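You operate a simulated robot arm through the tools that you are given. There is no shell and no other tool.

Carry out the task below with a simulated robot arm. There is one attempt and no reset: what you move stays moved.

Task
Set the probe unit to auto, draw from the next two seats, rinse, and set it back to hand.
Fine: two presses of +1, no other step.

The check looks at the end state, three seconds after you hand in, the way a careful person would. Anything else that was tipped, shoved, dropped, spilled or broken makes it a failure.

Robot
A 7-joint arm with a fingered hand, fixed in place. Base frame: the origin is at the foot of the arm, x ahead of it, y to its left, z up. Readings come in cm, degrees, newtons and seconds.
With the tool pointing down near the work surface it reaches from about 12 to 74 cm from the base axis. Its first joint turns from -69.0 to 172.0 degrees. Payload 3.4 kg.
The TCP is the grasp point between the finger pads, 3.9 cm short of the fingertips. In the tool frame z runs along the fingers and y along their closing line. The gripper opens to 18 cm. The gripper's body begins 11.1 cm behind the TCP. The gripper is a hand of 3 fingers: y runs from the thumb to the fingers, the wrist lies at [0, 0, -26.2] in the tool frame, and closing takes about 1.5 s.
Orientation is that of the tool frame in the base frame, as [roll, pitch, yaw] about the fixed x, y, z axes, in that order (R = Rz(yaw) Ry(pitch) Rx(roll)). With the fingers straight down and closing along the base's y, the tool's x points along the base's -x, its y along +y and its z along -z.

Tools
- The arm moves only by the tool arm_command. Its argument "increments" is a list of rows, each a list of 2 entries, a list of its own where there are three numbers: the shift along the tool's x, y, z in cm, then the turn, a rotation vector about the tool's x, y, z in degrees. In form: [[[x, y, z], [rx, ry, rz]], ...]. A call has 1 to 20 rows; each row shifts and turns the commanded pose from where the row before left it, along the tool's axes as they then stand. "gripper" is the closure, from 0 (fully open) to 1 (shut), set as the call begins (left out, the last holds). Each row takes 0.2 s and may step no farther than 5 cm and 8.6 degrees from the row before; otherwise, or with a gripper value out of range, the whole call is refused. A pose out of reach is approached as far as the arm can. The call stops where the force on the tool passes 40 N (or 10 N more than at its start, if that is more) or the arm is blocked; 0.2 s more then pass. The fingers move at their own pace (about 7.2 cm/s each) and stop on an object; they squeeze with about 22 N. The grip force told is the motor's: it shows also when the fingers shut on nothing. Time passes only in rows, and 0.2 s behind the last, so rows that do not move let the fingers close. The reply holds the time, the measured pose of the TCP, the force on the tool along the base axes, the opening and the grip force, in the units named above and with some noise, with the torque about the TCP (base axes, N m) and any sound that the robot's microphone picked up.
- Cameras (640 x 400 px; columns grow to the right, rows downward): "scene" is fixed at [4.9, -64.98, 168.92]; the picture's right is [0.28, -0.96, 0.00], its down [-0.78, -0.23, -0.59] and it looks along [0.57, 0.17, -0.81] (base axes); focal length 269 px, centre (320, 200). "wrist" rides on the gripper at [6.2, -3.6, -12.8] in the tool frame; the picture's right is [0.50, 0.87, 0.00], its down [-0.75, 0.44, -0.49] and it looks along [-0.43, 0.25, 0.87] (tool axes); focal length 226 px, centre (320, 200). There is no depth. A picture from a camera that has moved, and an enlarged one, comes with that camera's place and axes in the base frame and with its lens.
- snapshot(camera): a new picture of that camera. The clock stands still meanwhile.
- move_column(by): slides the trunk up (or, below 0, down) by that many cm; the arm rides with it, the base frame stays. It gives what a move gives, with no picture.
- finger_targets(finger1, finger2, thumb_bend): sets how far each is bent, from 0 (flat) to 1 (curled in); at 0.3 the hand is open as for a grip, at 0.7 the pads meet at the TCP. One left out holds its place. A second passes; each finger stops where it meets its share of the squeeze, and holds until it gets a number again. A gripper value or a shape takes the hand back. It gives what a move gives, with no picture; readings hold the bend of each and the force on the fingers (four entries, about 0 where the hand has none), thumb and palm.
- preshape(shape): the hand has 3 fingers and takes this shape, open, in about a second: jaw (thumb against the fingers, like two jaws); tri (thumb and two fingers); tip (a fingertip pinch); poke (one finger out to press); point (the index stretched); flat (the hand flat); cup (the hand cupped); fist (a fist). The gripper value then closes the fingers along that shape, each until it touches; the sizes above hold for jaw. It gives what a move gives, with no picture.
- close_up(camera, box): a new picture of the part [left, top, right, bottom] of that camera's present view, enlarged. The clock stands still meanwhile.
- hand_in(): hands the job in; it is judged then, once.

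Places have to be worked out from the pictures, the camera data and where the tool is seen. Open the gripper and draw the arm clear of the work before you hand the job in, unless the task says otherwise.

The tools are called after "Request:" by a JSON object that holds its "name" and its "arguments". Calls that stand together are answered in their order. arm_command: Moves the arm, as the interface text tells. Its arguments: {"type":"object","properties":{"increments":{"type":"array"},"gripper":{"type":"number"}},"required":["increments"]} The other tools are called the same way: move_column (by) slides the trunk up or down; preshape (shape) gives the hand a shape; finger_targets (finger1, finger2, thumb_bend) moves the fingers one by one; snapshot (camera) takes a picture; close_up (camera, box) takes an enlarged picture of a part of a camera's view; hand_in () hands the job in.

At the start:

```text
clock: 0.0
tool_pos: [26.98, -37.28, 142.57]
tool_rot: [179.9, 0.1, 180.0]
wrist_force: [0.8, 0.4, 0.8]
torque: [0.02, 0.01, 0.02]
finger_gap: 18.01
gripper_force: 0.1
shape: jaw
bend: [0.3, 0.3, 0.3]
finger forces: [0.0, 0.1, 0.0, 0.1, 0.0, 0.0]
trunk travel left (down, up): [-47.5, 6.7]
```

scene: 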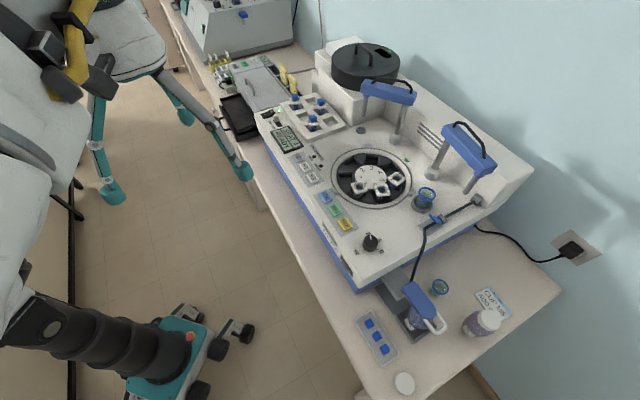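
wrist: 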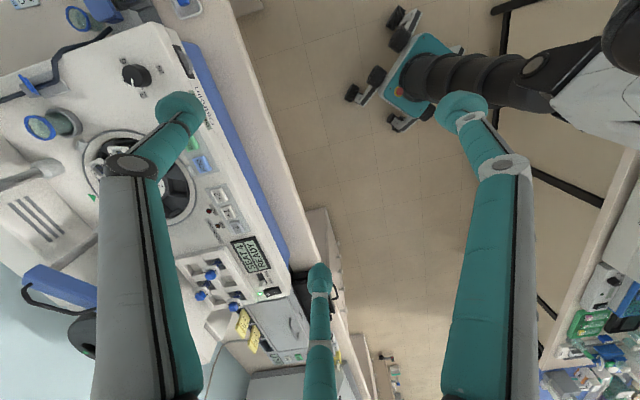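

The scene shows an analyser with a display, buttons and a knob. I'll enlarge several parts to read the labels before moving.

Request:
{"name": "close_up", "arguments": {"camera": "scene", "box": [240, 90, 400, 190]}}

Request:
{"name": "close_up", "arguments": {"camera": "scene", "box": [290, 170, 450, 270]}}

Request:
{"name": "close_up", "arguments": {"camera": "scene", "box": [340, 260, 540, 385]}}

Request:
{"name": "close_up", "arguments": {"camera": "scene", "box": [320, 130, 420, 215]}}

Request:
{"name": "close_up", "arguments": {"camera": "scene", "box": [390, 110, 550, 210]}}

Request:
{"name": "close_up", "arguments": {"camera": "scene", "box": [340, 220, 400, 260]}}

```text
4.00 times, centred on (320, 140) of scene
camera zoom: at [4.9, -64.98, 168.92], right [0.28, -0.96, 0.0], down [-0.78, -0.23, -0.59], along [0.57, 0.17, -0.81], focal length 1076 px, centre (320, 440)
```

zoom: 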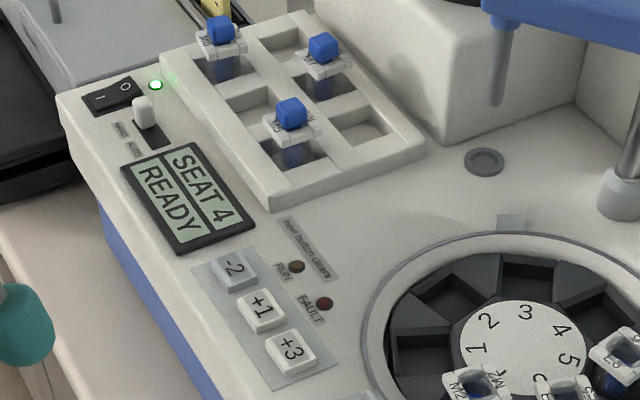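

```text
4.00 times, centred on (370, 220) of scene
camera zoom: at [4.9, -64.98, 168.92], right [0.28, -0.96, 0.0], down [-0.78, -0.23, -0.59], along [0.57, 0.17, -0.81], focal length 1076 px, centre (120, 120)
```

zoom: 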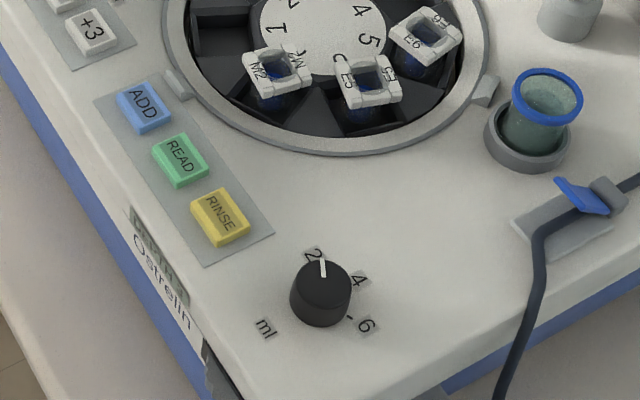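

```text
3.20 times, centred on (440, 322) of scene
camera zoom: at [4.9, -64.98, 168.92], right [0.28, -0.96, 0.0], down [-0.78, -0.23, -0.59], along [0.57, 0.17, -0.81], focal length 860 px, centre (-64, -192)
```

zoom: 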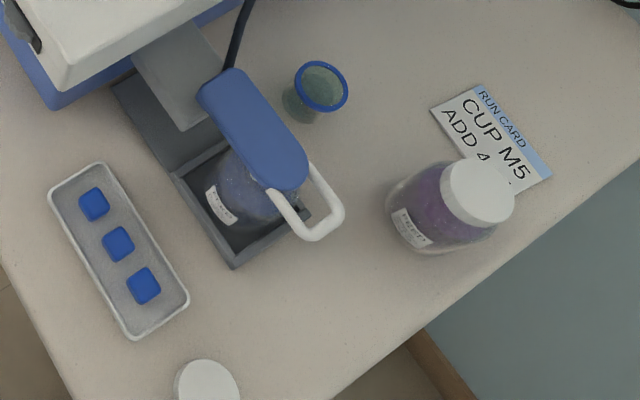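

```text
4.71 times, centred on (370, 172) of scene
camera zoom: at [4.9, -64.98, 168.92], right [0.28, -0.96, 0.0], down [-0.78, -0.23, -0.59], along [0.57, 0.17, -0.81], focal length 1265 px, centre (85, 329)
```

zoom: 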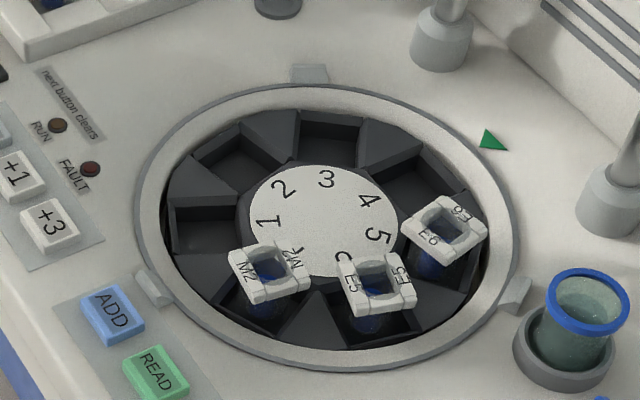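

```text
4.00 times, centred on (470, 160) of scene
camera zoom: at [4.9, -64.98, 168.92], right [0.28, -0.96, 0.0], down [-0.78, -0.23, -0.59], along [0.57, 0.17, -0.81], focal length 1076 px, centre (-280, 360)
```

zoom: 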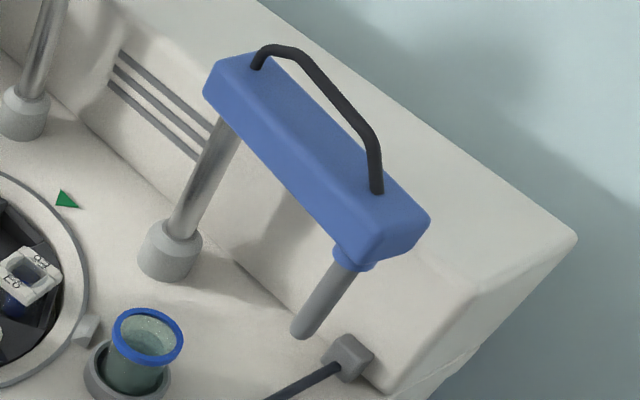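

```text
10.00 times, centred on (370, 240) of scene
camera zoom: at [4.9, -64.98, 168.92], right [0.28, -0.96, 0.0], down [-0.78, -0.23, -0.59], along [0.57, 0.17, -0.81], focal length 2689 px, centre (-180, -200)
```

zoom: 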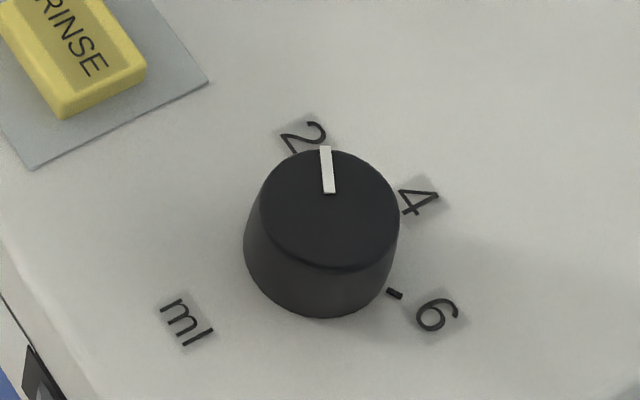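

The slide switch beside the display has two labels I need to read, so I zoom in there, and also on the rocker and the lamp.

Request:
{"name": "close_up", "arguments": {"camera": "scene", "box": [256, 104, 304, 134]}}

Request:
{"name": "close_up", "arguments": {"camera": "scene", "box": [300, 140, 348, 170]}}

Request:
{"name": "close_up", "arguments": {"camera": "scene", "box": [320, 30, 440, 150]}}

Request:
{"name": "close_up", "arguments": {"camera": "wrist", "box": [160, 160, 320, 320]}}

Request:
{"name": "close_up", "arguments": {"camera": "scene", "box": [180, 40, 300, 150]}}

```text
13.33 times, centred on (280, 119) of scene
camera zoom: at [4.9, -64.98, 168.92], right [0.28, -0.96, 0.0], down [-0.78, -0.23, -0.59], along [0.57, 0.17, -0.81], focal length 3585 px, centre (853, 1280)
```

zoom: 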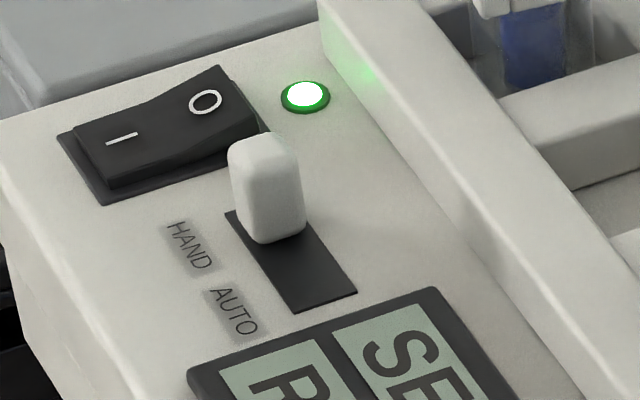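

```text
13.33 times, centred on (324, 155) of scene
camera zoom: at [4.9, -64.98, 168.92], right [0.28, -0.96, 0.0], down [-0.78, -0.23, -0.59], along [0.57, 0.17, -0.81], focal length 3585 px, centre (267, 800)
```

zoom: 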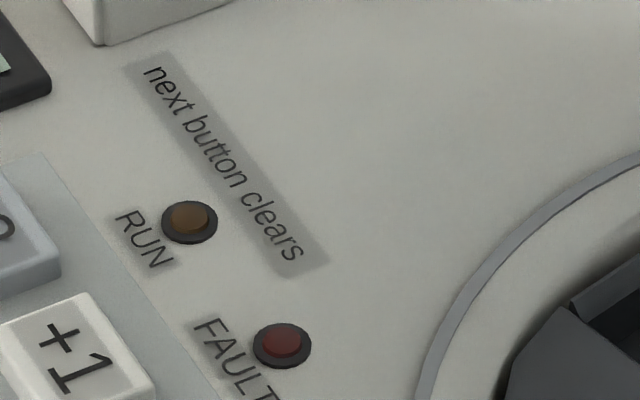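

```text
3.33 times, centred on (380, 90) of scene
camera zoom: at [4.9, -64.98, 168.92], right [0.28, -0.96, 0.0], down [-0.78, -0.23, -0.59], along [0.57, 0.17, -0.81], focal length 896 px, centre (120, 567)
```

zoom: 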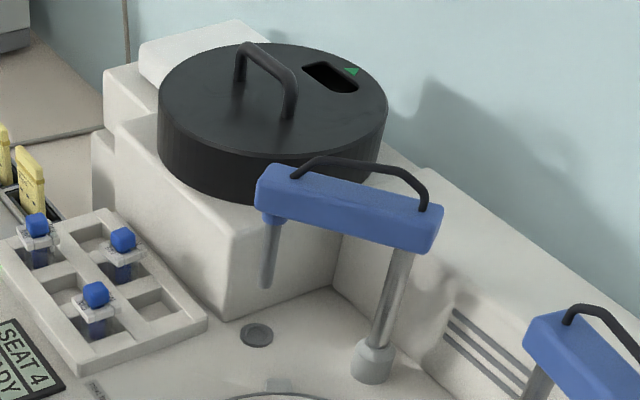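

```text
2.50 times, centred on (240, 240) of wrist
camera zoom: at [20.5, -40.9, 155.35], right [-0.5, 0.87, 0.0], down [0.75, 0.43, 0.49], along [0.43, 0.25, -0.87], focal length 565 px, centre (520, 100)
```

zoom: 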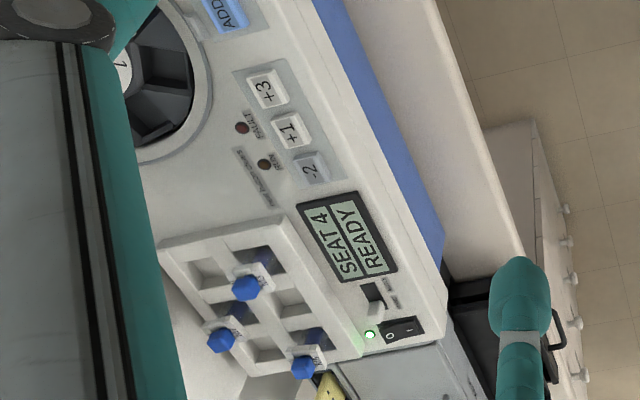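

```text
3.64 times, centred on (240, 95) of scene
camera zoom: at [4.9, -64.98, 168.92], right [0.28, -0.96, 0.0], down [-0.78, -0.23, -0.59], along [0.57, 0.17, -0.81], focal length 978 px, centre (611, 582)
```

zoom: 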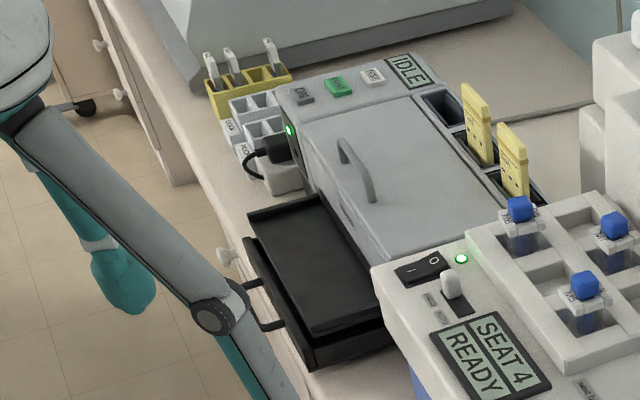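

The HAND/AUTO slide switch stands at HAND, the display reads SEAT 4 READY, and the panel triangulates to about z = 109 with +1 near (56, -45), RINSE near (40, -61) and the switch near (75, -29). The hand is high and clear, so I shape it for poking here.

Request:
{"name": "preshape", "arguments": {"shape": "poke"}}

Request:
{"name": "snapshot", "arguments": {"camera": "wrist"}}

Request:
{"name": "snapshot", "arguments": {"camera": "scene"}}

```text
clock: 0.9
tool_pos: [26.95, -36.58, 142.7]
tool_rot: [-179.8, -0.1, 180.0]
wrist_force: [-0.4, -0.1, 0.2]
torque: [-0.03, 0.02, -0.02]
finger_gap: 0.0
gripper_force: 0.1
shape: poke
bend: [1.0, 1.0, 0.66]
finger forces: [0.0, 0.0, 0.0, 0.1, 0.0, 0.0]
trunk travel left (down, up): [-47.5, 6.7]
```

```text
taken
camera wrist: at [20.48, -40.22, 155.52], right [-0.5, 0.87, 0.0], down [0.75, 0.44, 0.49], along [0.43, 0.24, -0.87], focal length 226 px, centre (320, 200)
```

wrist: 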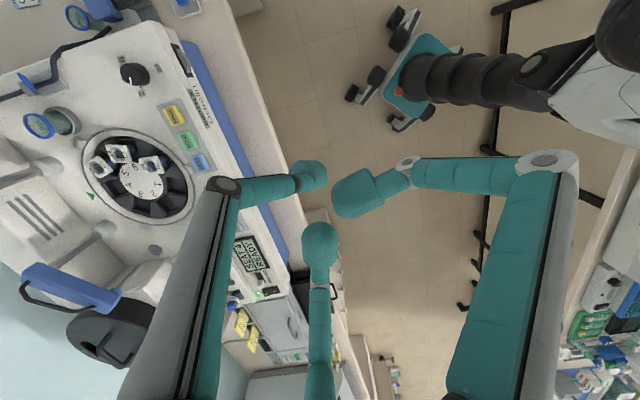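

```text
taken
```

scene: 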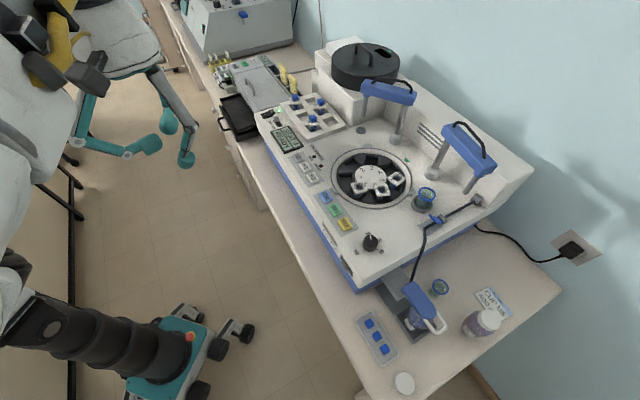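

The readings show the shape may still be settling; I wait with rows that do not move and look again.

Request:
{"name": "arm_command", "arguments": {"increments": [[[0, 0, 0], [0, 0, 0]], [[0, 0, 0], [0, 0, 0]], [[0, 0, 0], [0, 0, 0]], [[0, 0, 0], [0, 0, 0]], [[0, 0, 0], [0, 0, 0]]]}}

Request:
{"name": "snapshot", "arguments": {"camera": "wrist"}}

Request:
{"name": "close_up", "arguments": {"camera": "scene", "box": [0, 0, 280, 220]}}

```text
clock: 2.1
tool_pos: [26.88, -36.68, 142.76]
tool_rot: [-179.8, 0.0, -180.0]
wrist_force: [0.1, -0.6, -0.3]
torque: [-0.02, 0.03, 0.0]
finger_gap: 0.0
gripper_force: 0.1
shape: poke
bend: [1.0, 1.0, 0.66]
finger forces: [0.1, 0.0, 0.1, 0.1, 0.0, 0.0]
trunk travel left (down, up): [-47.5, 6.7]
```

```text
taken
camera wrist: at [20.48, -40.24, 155.52], right [-0.5, 0.87, 0.0], down [0.75, 0.44, 0.49], along [0.43, 0.24, -0.87], focal length 226 px, centre (320, 200)
```

wrist: 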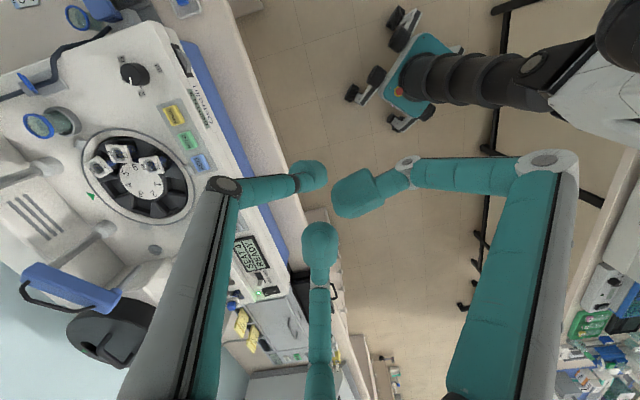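

```text
1.82 times, centred on (140, 110) of scene
camera zoom: at [4.9, -64.98, 168.92], right [0.28, -0.96, 0.0], down [-0.78, -0.23, -0.59], along [0.57, 0.17, -0.81], focal length 489 px, centre (647, 364)
```

zoom: 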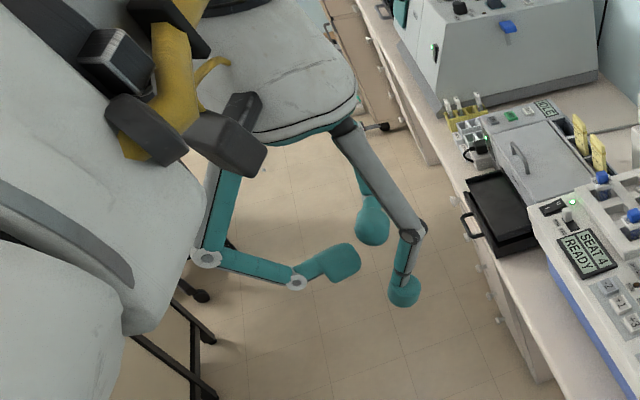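

In "poke" the thumb sticks out (tip near tool (0, -0.8, 3.7)) with fingers curled about 5 cm higher. I compare with the "point" shape before choosing.

Request:
{"name": "preshape", "arguments": {"shape": "point"}}

Request:
{"name": "snapshot", "arguments": {"camera": "wrist"}}

Request:
{"name": "close_up", "arguments": {"camera": "scene", "box": [0, 0, 280, 220]}}

```text
clock: 3.0
tool_pos: [26.94, -36.55, 142.62]
tool_rot: [-179.8, 0.0, 179.9]
wrist_force: [0.2, -0.2, 0.2]
torque: [0.0, 0.03, -0.03]
finger_gap: 0.03
gripper_force: 0.1
shape: point
bend: [0.18, 1.0, 0.46]
finger forces: [0.0, 0.0, 0.1, 0.0, 0.0, 0.1]
trunk travel left (down, up): [-47.5, 6.7]
```

```text
taken
camera wrist: at [20.48, -40.24, 155.52], right [-0.5, 0.87, 0.0], down [0.75, 0.44, 0.49], along [0.43, 0.24, -0.87], focal length 226 px, centre (320, 200)
```

wrist: 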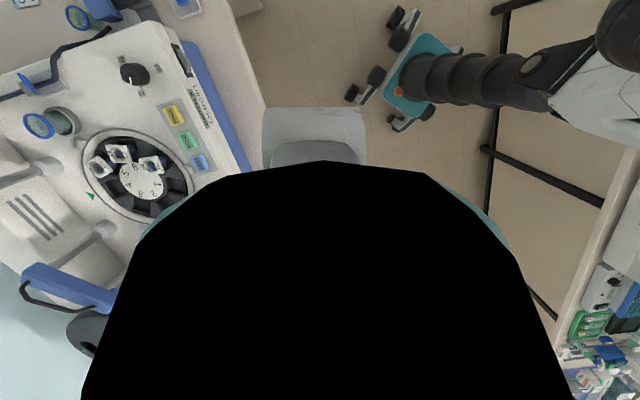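

```text
1.82 times, centred on (140, 110) of scene
camera zoom: at [4.9, -64.98, 168.92], right [0.28, -0.96, 0.0], down [-0.78, -0.23, -0.59], along [0.57, 0.17, -0.81], focal length 489 px, centre (647, 364)
```

zoom: 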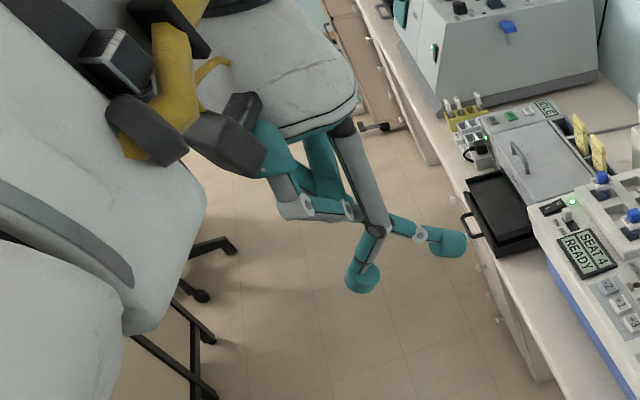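

"Point" leaves a finger across the camera, so "poke" is better. I return to it and turn the hand about its axis in steps so that the thumb sits on the robot's side and the curled fingers face the machine.

Request:
{"name": "preshape", "arguments": {"shape": "poke"}}

Request:
{"name": "arm_command", "arguments": {"increments": [[[0, 0, 0], [0, 0, 8]], [[0, 0, 0], [0, 0, 8]], [[0, 0, 0], [0, 0, 8]], [[0, 0, 0], [0, 0, 8]], [[0, 0, 0], [0, 0, 8]], [[0, 0, 0], [0, 0, 8]], [[0, 0, 0], [0, 0, 8]], [[0, 0, 0], [0, 0, 8]]]}}

```text
clock: 3.9
tool_pos: [26.9, -36.59, 142.64]
tool_rot: [-179.7, 0.0, -179.9]
wrist_force: [0.8, 0.2, 0.1]
torque: [0.01, 0.01, 0.02]
finger_gap: 0.01
gripper_force: 0.1
shape: poke
bend: [1.0, 1.0, 0.66]
finger forces: [0.0, 0.0, 0.0, 0.1, 0.1, 0.1]
trunk travel left (down, up): [-47.5, 6.7]
```

```text
clock: 5.7
tool_pos: [26.86, -36.75, 142.75]
tool_rot: [-179.9, 0.1, 115.8]
wrist_force: [-0.4, -0.5, 0.0]
torque: [-0.01, -0.05, 0.02]
finger_gap: 0.02
gripper_force: 0.0
shape: poke
bend: [1.0, 1.0, 0.66]
finger forces: [0.0, 0.1, 0.1, 0.0, 0.0, 0.0]
trunk travel left (down, up): [-47.5, 6.7]
```

The turn went as commanded (yaw 180 → 116). I carry on to a yaw of 45°.

Request:
{"name": "arm_command", "arguments": {"increments": [[[0, 0, 0], [0, 0, 8]], [[0, 0, 0], [0, 0, 8]], [[0, 0, 0], [0, 0, 8]], [[0, 0, 0], [0, 0, 8]], [[0, 0, 0], [0, 0, 8]], [[0, 0, 0], [0, 0, 8]], [[0, 0, 0], [0, 0, 8]], [[0, 0, 0], [0, 0, 8]], [[0, 0, 0], [0, 0, 7]]]}}

Request:
{"name": "snapshot", "arguments": {"camera": "wrist"}}

Request:
{"name": "snapshot", "arguments": {"camera": "scene"}}

```text
clock: 7.7
tool_pos: [28.99, -68.32, 143.94]
tool_rot: [-179.8, 0.0, 45.2]
wrist_force: [0.0, 0.5, 0.4]
torque: [-0.03, 0.06, 0.03]
finger_gap: 0.0
gripper_force: 0.1
shape: poke
bend: [1.0, 1.0, 0.66]
finger forces: [0.0, 0.0, 0.0, 0.0, 0.0, 0.0]
out of reach, approached as far as the arm can: row 3, 4, 5, 6, 7, 8, 9
trunk travel left (down, up): [-47.5, 6.7]
```

```text
taken
camera wrist: at [30.6, -61.35, 156.82], right [0.97, -0.25, 0.0], down [-0.22, -0.84, 0.49], along [-0.13, -0.47, -0.87], focal length 226 px, centre (320, 200)
```

wrist: 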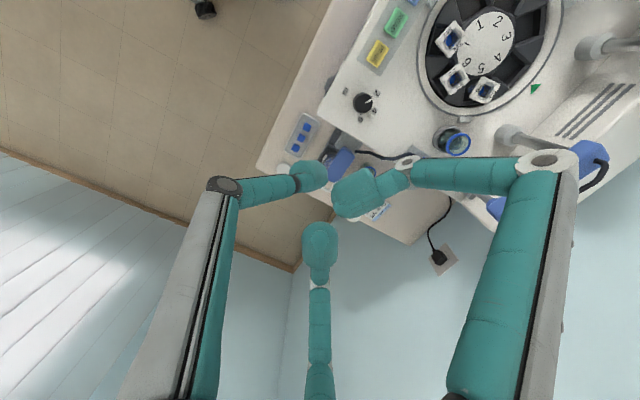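

```text
taken
```

scene: 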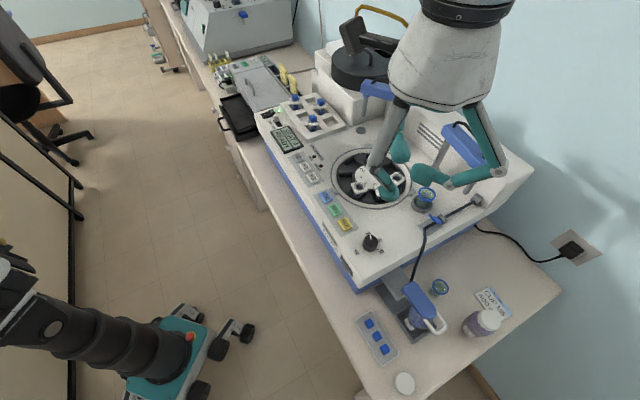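

The wrist joint cannot take yaw 45° at that spot: the arm swung aside to (29, -68), high and touching nothing. I turn back the other way, a few rows at first, to see where the commanded pose lies.

Request:
{"name": "arm_command", "arguments": {"increments": [[[0, 0, 0], [0, 0, -8]], [[0, 0, 0], [0, 0, -8]], [[0, 0, 0], [0, 0, -8]], [[0, 0, 0], [0, 0, -8]]]}}

```text
clock: 8.7
tool_pos: [28.79, -68.18, 144.01]
tool_rot: [-180.0, 0.2, 77.0]
wrist_force: [0.1, -0.5, 0.2]
torque: [-0.02, 0.01, -0.01]
finger_gap: 0.01
gripper_force: 0.0
shape: poke
bend: [1.0, 1.0, 0.66]
finger forces: [0.0, 0.0, 0.0, 0.0, 0.0, 0.0]
trunk travel left (down, up): [-47.5, 6.7]
```

The command now follows the actual pose. I rotate on to yaw 180 in place (hand well above everything), then will move back toward the base.

Request:
{"name": "arm_command", "arguments": {"increments": [[[0, 0, 0], [0, 0, -8]], [[0, 0, 0], [0, 0, -8]], [[0, 0, 0], [0, 0, -8]], [[0, 0, 0], [0, 0, -8]], [[0, 0, 0], [0, 0, -8]], [[0, 0, 0], [0, 0, -8]], [[0, 0, 0], [0, 0, -8]], [[0, 0, 0], [0, 0, -8]], [[0, 0, 0], [0, 0, -8]], [[0, 0, 0], [0, 0, -8]], [[0, 0, 0], [0, 0, -8]], [[0, 0, 0], [0, 0, -8]], [[0, 0, 0], [0, 0, -7]]]}}

```text
clock: 11.5
tool_pos: [28.76, -68.2, 144.09]
tool_rot: [-179.8, 0.0, -179.9]
wrist_force: [0.4, -0.1, 0.0]
torque: [-0.01, 0.05, -0.01]
finger_gap: 0.01
gripper_force: 0.0
shape: poke
bend: [1.0, 1.0, 0.66]
finger forces: [0.0, 0.0, 0.1, 0.1, 0.0, 0.1]
trunk travel left (down, up): [-47.5, 6.7]
```

Yaw is 180 again. I draw the hand back to about (38, -38), clear in front of the machine, at the same height.

Request:
{"name": "arm_command", "arguments": {"increments": [[[-1.15, 3.75, 0], [0, 0, 0]], [[-1.15, 3.75, 0], [0, 0, 0]], [[-1.15, 3.75, 0], [0, 0, 0]], [[-1.15, 3.75, 0], [0, 0, 0]], [[-1.15, 3.75, 0], [0, 0, 0]], [[-1.15, 3.75, 0], [0, 0, 0]], [[-1.15, 3.75, 0], [0, 0, 0]], [[-1.15, 3.75, 0], [0, 0, 0]]]}}

Request:
{"name": "arm_command", "arguments": {"increments": [[[0, 0, 0], [0, 0, -8]], [[0, 0, 0], [0, 0, -8]], [[0, 0, 0], [0, 0, -8]], [[0, 0, 0], [0, 0, -7]], [[0, 0, 0], [0, 0, -7]], [[0, 0, 0], [0, 0, -7]]]}}

```text
clock: 13.3
tool_pos: [38.01, -37.86, 144.13]
tool_rot: [-179.8, -0.1, -180.0]
wrist_force: [-0.2, 0.2, 1.9]
torque: [-0.02, 0.02, 0.0]
finger_gap: 0.0
gripper_force: 0.1
shape: poke
bend: [1.0, 1.0, 0.66]
finger forces: [0.0, 0.0, 0.0, 0.0, 0.0, 0.0]
trunk travel left (down, up): [-47.5, 6.7]
```

```text
clock: 14.7
tool_pos: [37.91, -38.12, 144.03]
tool_rot: [180.0, -0.1, -134.9]
wrist_force: [-0.6, -0.6, -0.7]
torque: [0.0, -0.01, 0.02]
finger_gap: 0.0
gripper_force: 0.2
shape: poke
bend: [1.0, 1.0, 0.66]
finger forces: [0.0, 0.0, 0.1, 0.0, 0.1, 0.1]
trunk travel left (down, up): [-47.5, 6.7]
```

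Orientation reached. Now I tilt the hand 15° outward (thumb becomes nearly upright) and move toward the machine front-left, stopping well above the panel for a look.

Request:
{"name": "arm_command", "arguments": {"increments": [[[0, 0, 0], [7.5, 0, 0]], [[0, 0, 0], [7.5, 0, 0]]]}}

Request:
{"name": "arm_command", "arguments": {"increments": [[[-3.05, -0.74, 2.12], [0, 0, 0]], [[-3.05, -0.74, 2.12], [0, 0, 0]], [[-3.05, -0.74, 2.12], [0, 0, 0]], [[-3.05, -0.74, 2.12], [0, 0, 0]], [[-3.05, -0.74, 2.12], [0, 0, 0]], [[-3.05, -0.74, 2.12], [0, 0, 0]]]}}

Request:
{"name": "snapshot", "arguments": {"camera": "scene"}}

Request:
{"name": "snapshot", "arguments": {"camera": "wrist"}}

```text
clock: 15.3
tool_pos: [37.75, -37.89, 144.19]
tool_rot: [-164.7, -0.2, -135.1]
wrist_force: [-0.7, 0.2, -0.2]
torque: [0.01, 0.01, 0.0]
finger_gap: 0.0
gripper_force: 0.1
shape: poke
bend: [1.0, 1.0, 0.66]
finger forces: [0.0, 0.0, 0.1, 0.0, 0.0, 0.1]
trunk travel left (down, up): [-47.5, 6.7]
```

```text
clock: 16.7
tool_pos: [56.56, -30.48, 132.54]
tool_rot: [-165.0, -0.1, -135.1]
wrist_force: [-0.4, -0.4, -0.1]
torque: [0.0, 0.06, -0.02]
finger_gap: 0.0
gripper_force: 0.1
shape: poke
bend: [1.0, 1.0, 0.66]
finger forces: [0.1, 0.1, 0.0, 0.0, 0.1, 0.0]
trunk travel left (down, up): [-47.5, 6.7]
```

```text
taken
```

scene: 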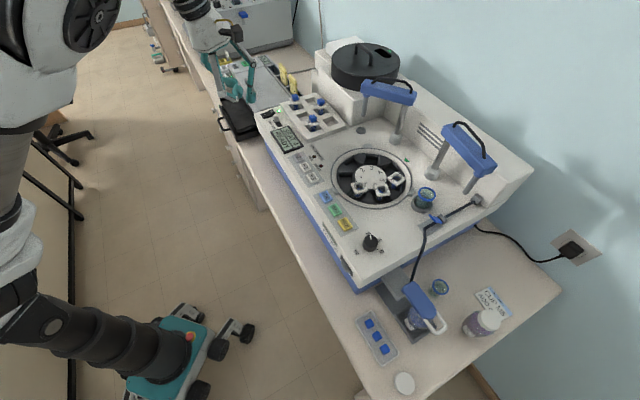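

```text
taken
camera wrist: at [52.2, -35.05, 145.89], right [-0.95, 0.24, -0.22], down [0.15, 0.92, 0.36], along [0.29, 0.31, -0.91], focal length 226 px, centre (320, 200)
```

wrist: 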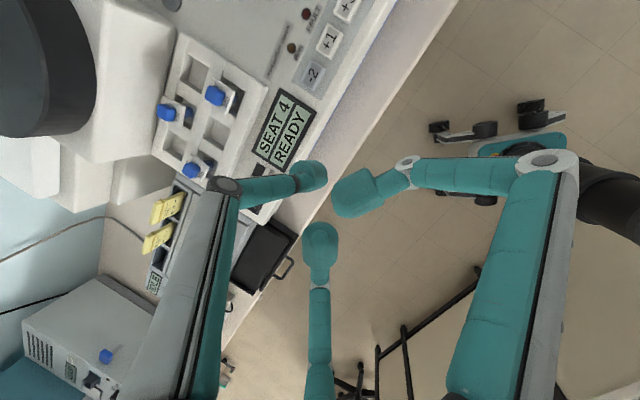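

The hand is steady with the thumb visible in both views. I zoom in to fix the heights and places of the buttons and the thumb tip.

Request:
{"name": "close_up", "arguments": {"camera": "wrist", "box": [220, 0, 380, 100]}}

Request:
{"name": "close_up", "arguments": {"camera": "wrist", "box": [200, 100, 360, 220]}}

Request:
{"name": "close_up", "arguments": {"camera": "scene", "box": [180, 30, 320, 130]}}

```text
4.00 times, centred on (300, 50) of wrist
camera zoom: at [52.2, -35.05, 145.89], right [-0.95, 0.24, -0.22], down [0.15, 0.92, 0.36], along [0.29, 0.31, -0.91], focal length 904 px, centre (400, 800)
```

zoom: 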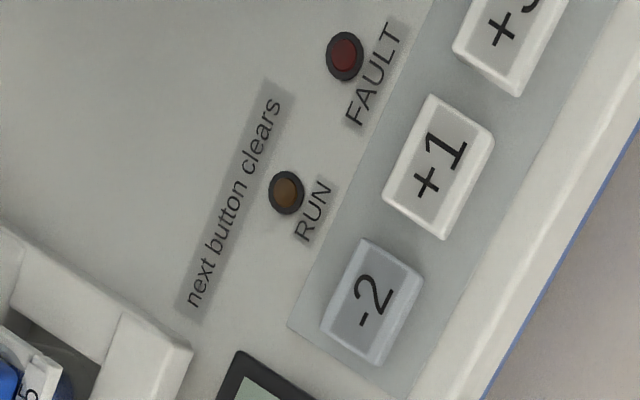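

```text
3.33 times, centred on (280, 160) of wrist
camera zoom: at [52.2, -35.05, 145.89], right [-0.95, 0.24, -0.22], down [0.15, 0.92, 0.36], along [0.29, 0.31, -0.91], focal length 754 px, centre (453, 333)
```

zoom: 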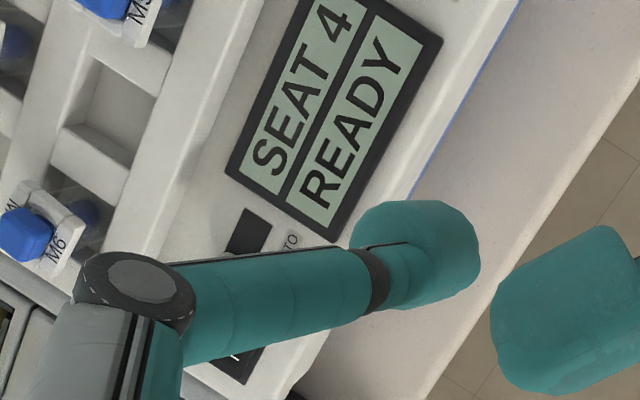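

```text
4.00 times, centred on (250, 80) of scene
camera zoom: at [4.9, -64.98, 168.92], right [0.28, -0.96, 0.0], down [-0.78, -0.23, -0.59], along [0.57, 0.17, -0.81], focal length 1076 px, centre (600, 680)
```

zoom: 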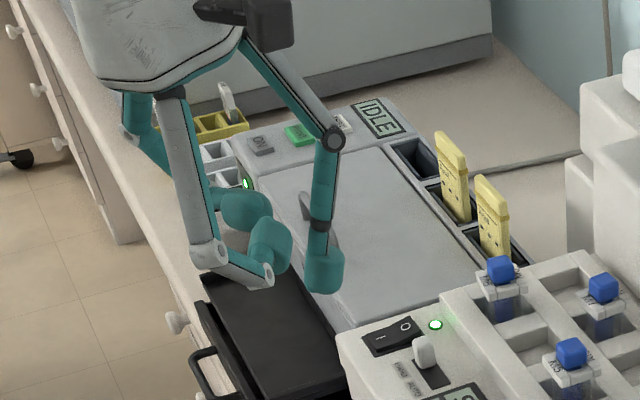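

Triangulation agrees well: +1 top at about (57.0, -45.2, 109.0), panel z ≈ 108.2; the slide knob top is about z 110.7 and only ~1.7 cm separates it from the power rocker. I shift the hand left 14 cm at the same height so the wrist camera can see the knob and rocker unobstructed.

Request:
{"name": "arm_command", "arguments": {"increments": [[[-3.5, 0, 0], [0, 0, 0]], [[-3.5, 0, 0], [0, 0, 0]], [[-3.5, 0, 0], [0, 0, 0]], [[-3.5, 0, 0], [0, 0, 0]]]}}

Request:
{"name": "snapshot", "arguments": {"camera": "wrist"}}

Request:
{"name": "close_up", "arguments": {"camera": "wrist", "box": [230, 80, 358, 160]}}

Request:
{"name": "close_up", "arguments": {"camera": "scene", "box": [210, 40, 306, 130]}}

```text
clock: 17.7
tool_pos: [65.72, -21.88, 132.45]
tool_rot: [-165.1, -0.3, -135.2]
wrist_force: [-0.1, 0.4, -1.2]
torque: [-0.05, -0.02, -0.01]
finger_gap: 0.0
gripper_force: 0.0
shape: poke
bend: [1.0, 1.0, 0.66]
finger forces: [0.1, 0.0, 0.1, 0.1, 0.0, 0.0]
out of reach, approached as far as the arm can: row 4
trunk travel left (down, up): [-47.5, 6.7]
```

```text
taken
camera wrist: at [61.19, -26.31, 145.8], right [-0.95, 0.24, -0.22], down [0.15, 0.92, 0.36], along [0.29, 0.31, -0.91], focal length 226 px, centre (320, 200)
```

wrist: 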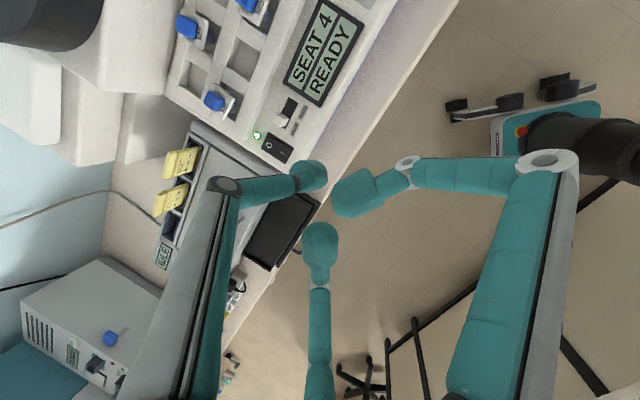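

```text
5.00 times, centred on (294, 120) of wrist
camera zoom: at [61.19, -26.31, 145.8], right [-0.95, 0.24, -0.22], down [0.15, 0.92, 0.36], along [0.29, 0.31, -0.91], focal length 1130 px, centre (450, 600)
```

zoom: 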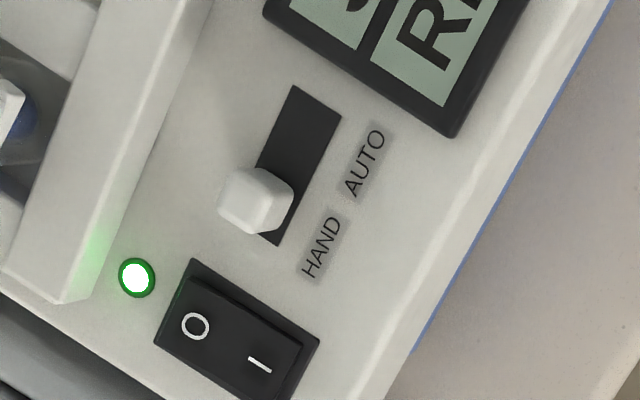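

```text
4.44 times, centred on (258, 85) of scene
camera zoom: at [4.9, -64.98, 168.92], right [0.28, -0.96, 0.0], down [-0.78, -0.23, -0.59], along [0.57, 0.17, -0.81], focal length 1195 px, centre (596, 711)
```

zoom: 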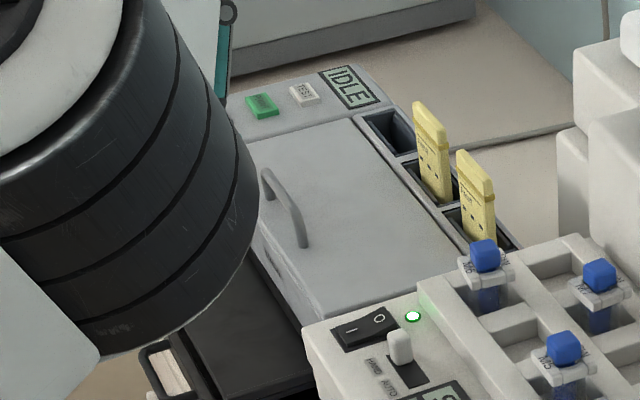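

Row 4 hit the reach limit at this height, so more tilt is needed to bring the wrist nearer. From this view: rocker's near edge l ≈ 37.0, slide knob centre ≈ (f 73.6, l 33.9), slot l 30.3–35.7 (f/l = axes into/along the machine). I tilt to 30° here, then check the pose.

Request:
{"name": "arm_command", "arguments": {"increments": [[[0, 0, 0], [7.5, 0, 0]], [[0, 0, 0], [7.5, 0, 0]]]}}

```text
clock: 18.3
tool_pos: [65.27, -21.23, 132.69]
tool_rot: [-149.8, -0.3, -135.0]
wrist_force: [0.0, 0.0, -0.1]
torque: [-0.01, 0.03, -0.01]
finger_gap: 0.0
gripper_force: 0.1
shape: poke
bend: [1.0, 1.0, 0.66]
finger forces: [0.0, 0.0, 0.1, 0.0, 0.0, 0.0]
trunk travel left (down, up): [-47.5, 6.7]
```

Pose is good. I move diagonally down to hover about 4–5 cm above the bare panel in front of the slide switch and look.

Request:
{"name": "arm_command", "arguments": {"increments": [[[-0.34, 0.22, 3.34], [0, 0, 0]], [[-0.34, 0.22, 3.34], [0, 0, 0]], [[-0.34, 0.22, 3.34], [0, 0, 0]], [[-0.34, 0.22, 3.34], [0, 0, 0]], [[-0.34, 0.22, 3.34], [0, 0, 0]], [[0, 0, 0], [0, 0, 0]]]}}

Request:
{"name": "snapshot", "arguments": {"camera": "wrist"}}

Request:
{"name": "snapshot", "arguments": {"camera": "scene"}}

Request:
{"name": "close_up", "arguments": {"camera": "scene", "box": [220, 70, 316, 130]}}

Request:
{"name": "close_up", "arguments": {"camera": "wrist", "box": [220, 100, 380, 200]}}

```text
clock: 19.7
tool_pos: [70.36, -26.72, 118.07]
tool_rot: [-149.9, 0.1, -135.0]
wrist_force: [0.1, -0.7, 0.5]
torque: [-0.02, -0.04, 0.01]
finger_gap: 0.0
gripper_force: 0.0
shape: poke
bend: [1.0, 1.0, 0.66]
finger forces: [0.0, 0.1, 0.0, 0.0, 0.0, 0.0]
out of reach, approached as far as the arm can: row 4, 5
trunk travel left (down, up): [-47.5, 6.7]
```

```text
taken
camera wrist: at [63.43, -28.89, 130.94], right [-0.88, 0.17, -0.43], down [0.09, 0.97, 0.21], along [0.46, 0.14, -0.88], focal length 226 px, centre (320, 200)
```

wrist: 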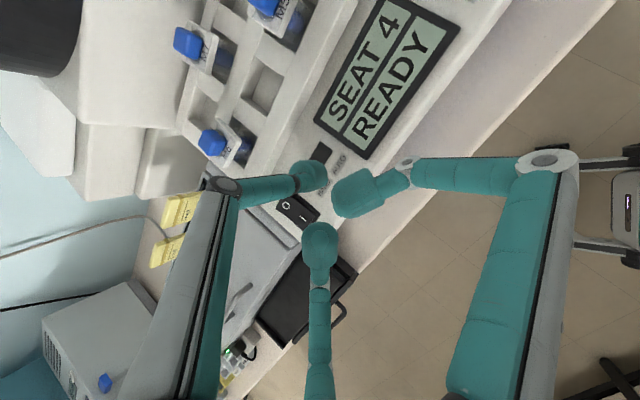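

```text
taken
```

scene: 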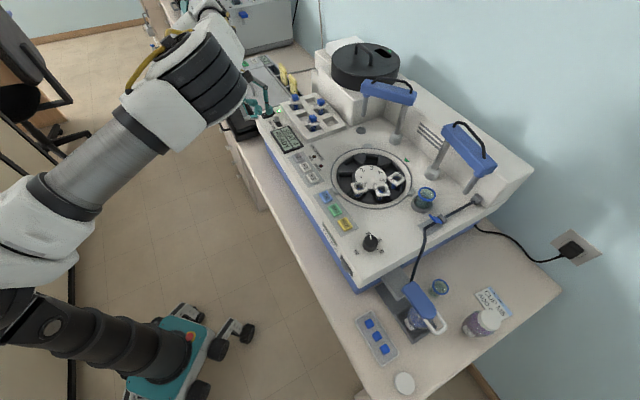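

```text
6.67 times, centred on (268, 100) of scene
camera zoom: at [4.9, -64.98, 168.92], right [0.28, -0.96, 0.0], down [-0.78, -0.23, -0.59], along [0.57, 0.17, -0.81], focal length 1792 px, centre (667, 867)
```

zoom: 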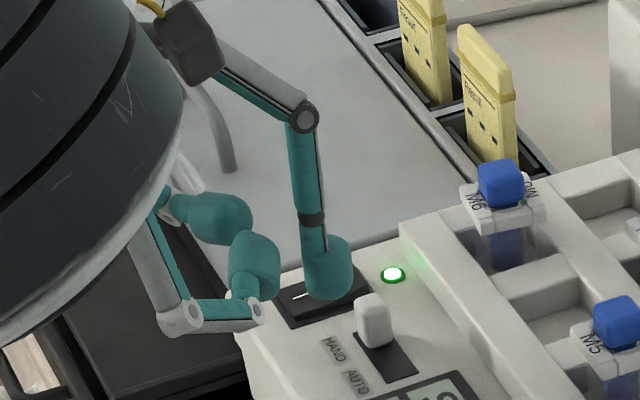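

```text
4.00 times, centred on (300, 150) of wrist
camera zoom: at [63.43, -28.89, 130.94], right [-0.88, 0.17, -0.43], down [0.09, 0.97, 0.21], along [0.46, 0.14, -0.88], focal length 904 px, centre (400, 400)
```

zoom: 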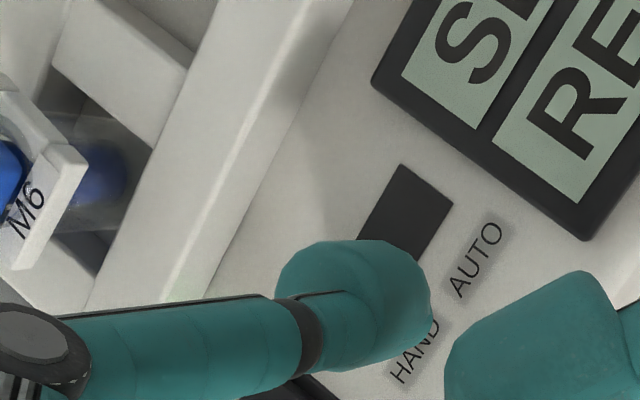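

The scene view confirms the thumb-tip centre at tool (0, -0.85, 2.9). The arm again fell about 2 cm short along l, so I tilt another 15° (to 45°) to bring the wrist in.

Request:
{"name": "arm_command", "arguments": {"increments": [[[0, 0, -0.5], [5, 0, 0]], [[0, 0, -0.5], [5, 0, 0]], [[0, 0, 0], [5, 0, 0]], [[0, 0, 0], [0, 0, 0]]]}}

Request:
{"name": "close_up", "arguments": {"camera": "scene", "box": [220, 70, 316, 130]}}

Request:
{"name": "snapshot", "arguments": {"camera": "wrist"}}

```text
clock: 20.7
tool_pos: [69.47, -26.79, 119.08]
tool_rot: [-134.9, 0.0, -134.9]
wrist_force: [-0.5, 0.7, -0.1]
torque: [-0.01, 0.01, -0.02]
finger_gap: 0.0
gripper_force: 0.0
shape: poke
bend: [1.0, 1.0, 0.66]
finger forces: [0.0, 0.0, 0.1, 0.0, 0.1, 0.0]
out of reach, approached as far as the arm can: row 3
trunk travel left (down, up): [-47.5, 6.7]
```

```text
6.67 times, centred on (268, 100) of scene
camera zoom: at [4.9, -64.98, 168.92], right [0.28, -0.96, 0.0], down [-0.78, -0.23, -0.59], along [0.57, 0.17, -0.81], focal length 1792 px, centre (667, 867)
```

zoom: 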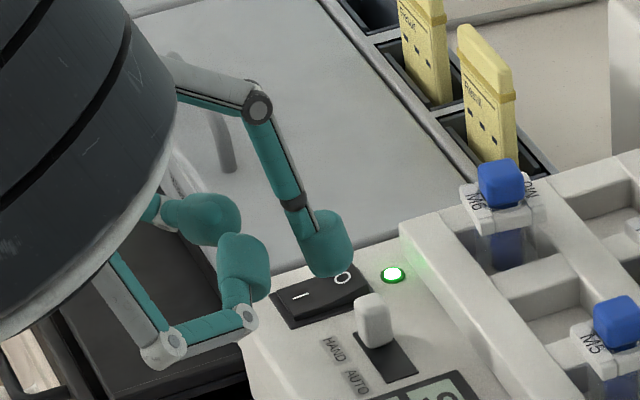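

```text
taken
camera wrist: at [60.35, -26.65, 130.71], right [-0.79, 0.08, -0.61], down [0.07, 1.0, 0.04], along [0.61, -0.01, -0.79], focal length 226 px, centre (320, 200)
```

wrist: 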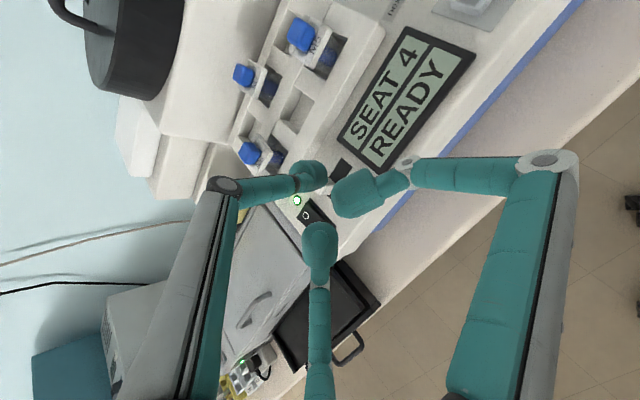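

The limit is a wrist-joint one (row 3 failed even with the wrist closer), so this spin of the hand is near its stop. I lift and back off, then spin the hand 45° about its own axis toward its neutral side, and bring the tilt back to 30°.

Request:
{"name": "arm_command", "arguments": {"increments": [[[0, -0.7, -2.8], [0, 0, 0]], [[0, -0.7, -2.8], [0, 0, 0]], [[0, 0, 0], [0, 0, 7.5]], [[0, 0, 0], [0, 0, 7.5]], [[0, 0, 0], [0, 0, 7.5]], [[0, 0, 0], [0, 0, 7.5]], [[0, 0, 0], [0, 0, 7.5]], [[0, 0, 0], [0, 0, 7.5]], [[0, 0, 0], [-5.3, 5.3, 0]], [[0, 0, 0], [-5.3, 5.3, 0]]]}}

Request:
{"name": "snapshot", "arguments": {"camera": "wrist"}}

Request:
{"name": "snapshot", "arguments": {"camera": "scene"}}

```text
clock: 22.9
tool_pos: [67.48, -24.82, 123.98]
tool_rot: [-157.9, 20.6, -175.9]
wrist_force: [0.6, -1.4, -0.1]
torque: [0.02, -0.01, -0.02]
finger_gap: 0.01
gripper_force: 0.1
shape: poke
bend: [1.0, 1.0, 0.66]
finger forces: [0.0, 0.1, 0.0, 0.1, 0.1, 0.0]
trunk travel left (down, up): [-47.5, 6.7]
```

```text
taken
camera wrist: at [56.67, -24.05, 134.22], right [-0.41, 0.77, -0.48], down [0.56, 0.63, 0.54], along [0.72, -0.05, -0.69], focal length 226 px, centre (320, 200)
```

wrist: 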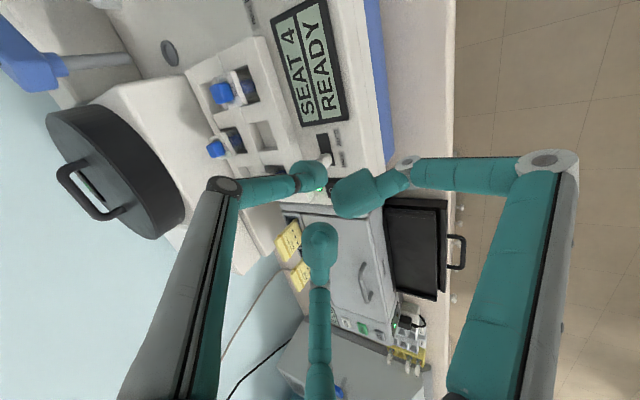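

```text
taken
```

scene: 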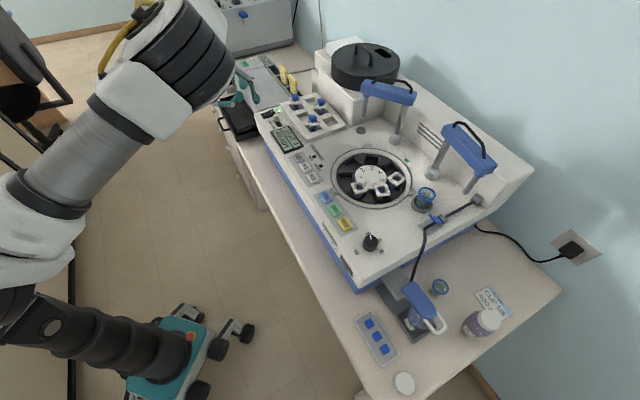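

No limit was hit this time. The thumb now leans slightly right, tip centre ≈ (68.2, -26.6, 121.8). I move to hover over the bare panel just in front of the slide switch.

Request:
{"name": "arm_command", "arguments": {"increments": [[[-0.67, 1.03, 2.85], [0, 0, 0]], [[-0.67, 1.03, 2.85], [0, 0, 0]], [[-0.67, 1.03, 2.85], [0, 0, 0]], [[0, 0, 0], [0, 0, 0]]]}}

Request:
{"name": "snapshot", "arguments": {"camera": "wrist"}}

Request:
{"name": "close_up", "arguments": {"camera": "scene", "box": [220, 70, 316, 130]}}

Request:
{"name": "close_up", "arguments": {"camera": "wrist", "box": [240, 100, 400, 220]}}

```text
clock: 23.9
tool_pos: [70.06, -26.76, 116.92]
tool_rot: [-157.6, 20.7, -175.8]
wrist_force: [-1.0, 1.1, 0.2]
torque: [0.02, -0.05, 0.0]
finger_gap: 0.0
gripper_force: 0.0
shape: poke
bend: [1.0, 1.0, 0.66]
finger forces: [0.0, 0.0, 0.1, 0.1, 0.0, 0.1]
out of reach, approached as far as the arm can: row 2, 3
trunk travel left (down, up): [-47.5, 6.7]
```

```text
taken
camera wrist: at [59.29, -26.01, 127.12], right [-0.41, 0.77, -0.48], down [0.56, 0.63, 0.54], along [0.72, -0.05, -0.69], focal length 226 px, centre (320, 200)
```

wrist: 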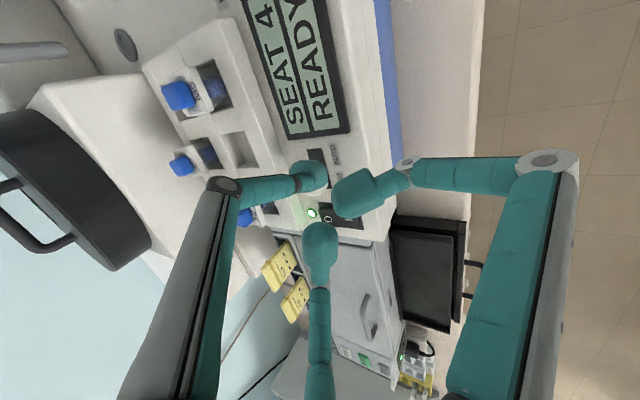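

```text
6.67 times, centred on (268, 100) of scene
camera zoom: at [4.9, -64.98, 168.92], right [0.28, -0.96, 0.0], down [-0.78, -0.23, -0.59], along [0.57, 0.17, -0.81], focal length 1792 px, centre (667, 867)
```

zoom: 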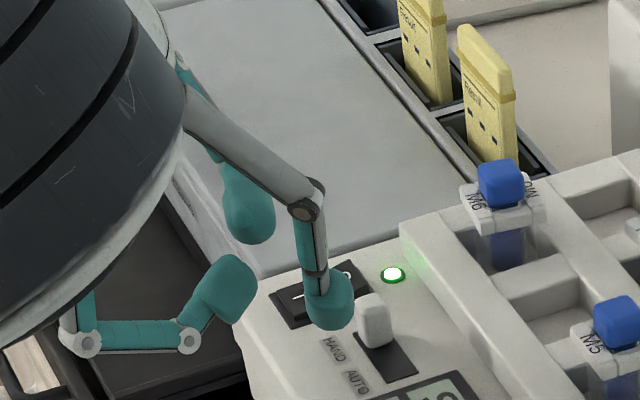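

```text
3.33 times, centred on (320, 160) of wrist
camera zoom: at [59.29, -26.01, 127.12], right [-0.41, 0.77, -0.48], down [0.56, 0.63, 0.54], along [0.72, -0.05, -0.69], focal length 754 px, centre (320, 333)
```

zoom: 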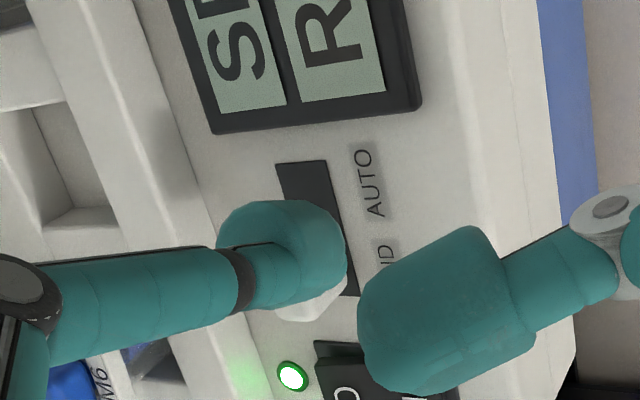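

Again it stopped short at about the same distance, whatever the spin. I test whether the trunk height matters: raise the trunk, then command the hand back down and outward.

Request:
{"name": "move_column", "arguments": {"by": 6}}

Request:
{"name": "arm_command", "arguments": {"increments": [[[-0.66, 0.05, 0.25], [0, 0, 0]], [[-0.66, 0.05, 0.25], [0, 0, 0]], [[-0.66, 0.05, 0.25], [0, 0, 0]]]}}

Request:
{"name": "snapshot", "arguments": {"camera": "scene"}}

```text
clock: 24.9
tool_pos: [69.92, -26.77, 122.97]
tool_rot: [-157.6, 20.7, -175.7]
wrist_force: [1.0, 0.6, 0.6]
torque: [0.04, 0.0, -0.02]
finger_gap: 0.0
gripper_force: 0.1
shape: poke
bend: [1.0, 1.0, 0.66]
finger forces: [0.0, 0.0, 0.0, 0.0, 0.1, 0.0]
trunk travel left (down, up): [-53.5, 0.7]
```

```text
clock: 25.7
tool_pos: [70.88, -27.69, 123.39]
tool_rot: [-157.8, 20.7, -175.6]
wrist_force: [0.7, -0.4, -0.1]
torque: [0.0, -0.03, 0.02]
finger_gap: 0.03
gripper_force: 0.0
shape: poke
bend: [1.0, 1.0, 0.66]
finger forces: [0.0, 0.0, 0.0, 0.0, 0.0, 0.1]
out of reach, approached as far as the arm can: row 1, 2, 3
trunk travel left (down, up): [-53.5, 0.7]
```

```text
taken
```

scene: 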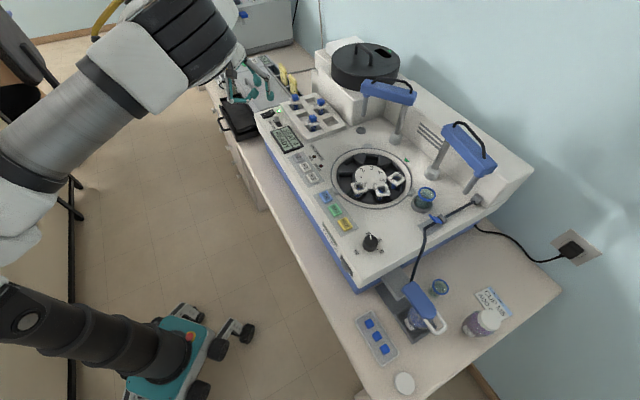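

The hand slid along f freely but l is stuck near 30.5, so the tilt direction relative to the arm seems to matter. I turn the whole hand 25° about the vertical, so the tilt points radially from the base, and then try moving along l again at this safe height.

Request:
{"name": "arm_command", "arguments": {"increments": [[[0, 0, 0], [-2.93, -2.93, -7.22]], [[0, 0, 0], [-2.93, -2.93, -7.22]], [[0, 0, 0], [-2.93, -2.93, -7.22]], [[0, 0, 0], [0, 0, 0]]]}}

```text
clock: 26.7
tool_pos: [70.98, -27.76, 123.49]
tool_rot: [-157.7, 20.7, -150.7]
wrist_force: [0.8, 0.6, 0.1]
torque: [-0.01, -0.02, -0.01]
finger_gap: 0.0
gripper_force: 0.1
shape: poke
bend: [1.0, 1.0, 0.66]
finger forces: [0.0, 0.1, 0.1, 0.1, 0.0, 0.0]
trunk travel left (down, up): [-53.5, 0.7]
```

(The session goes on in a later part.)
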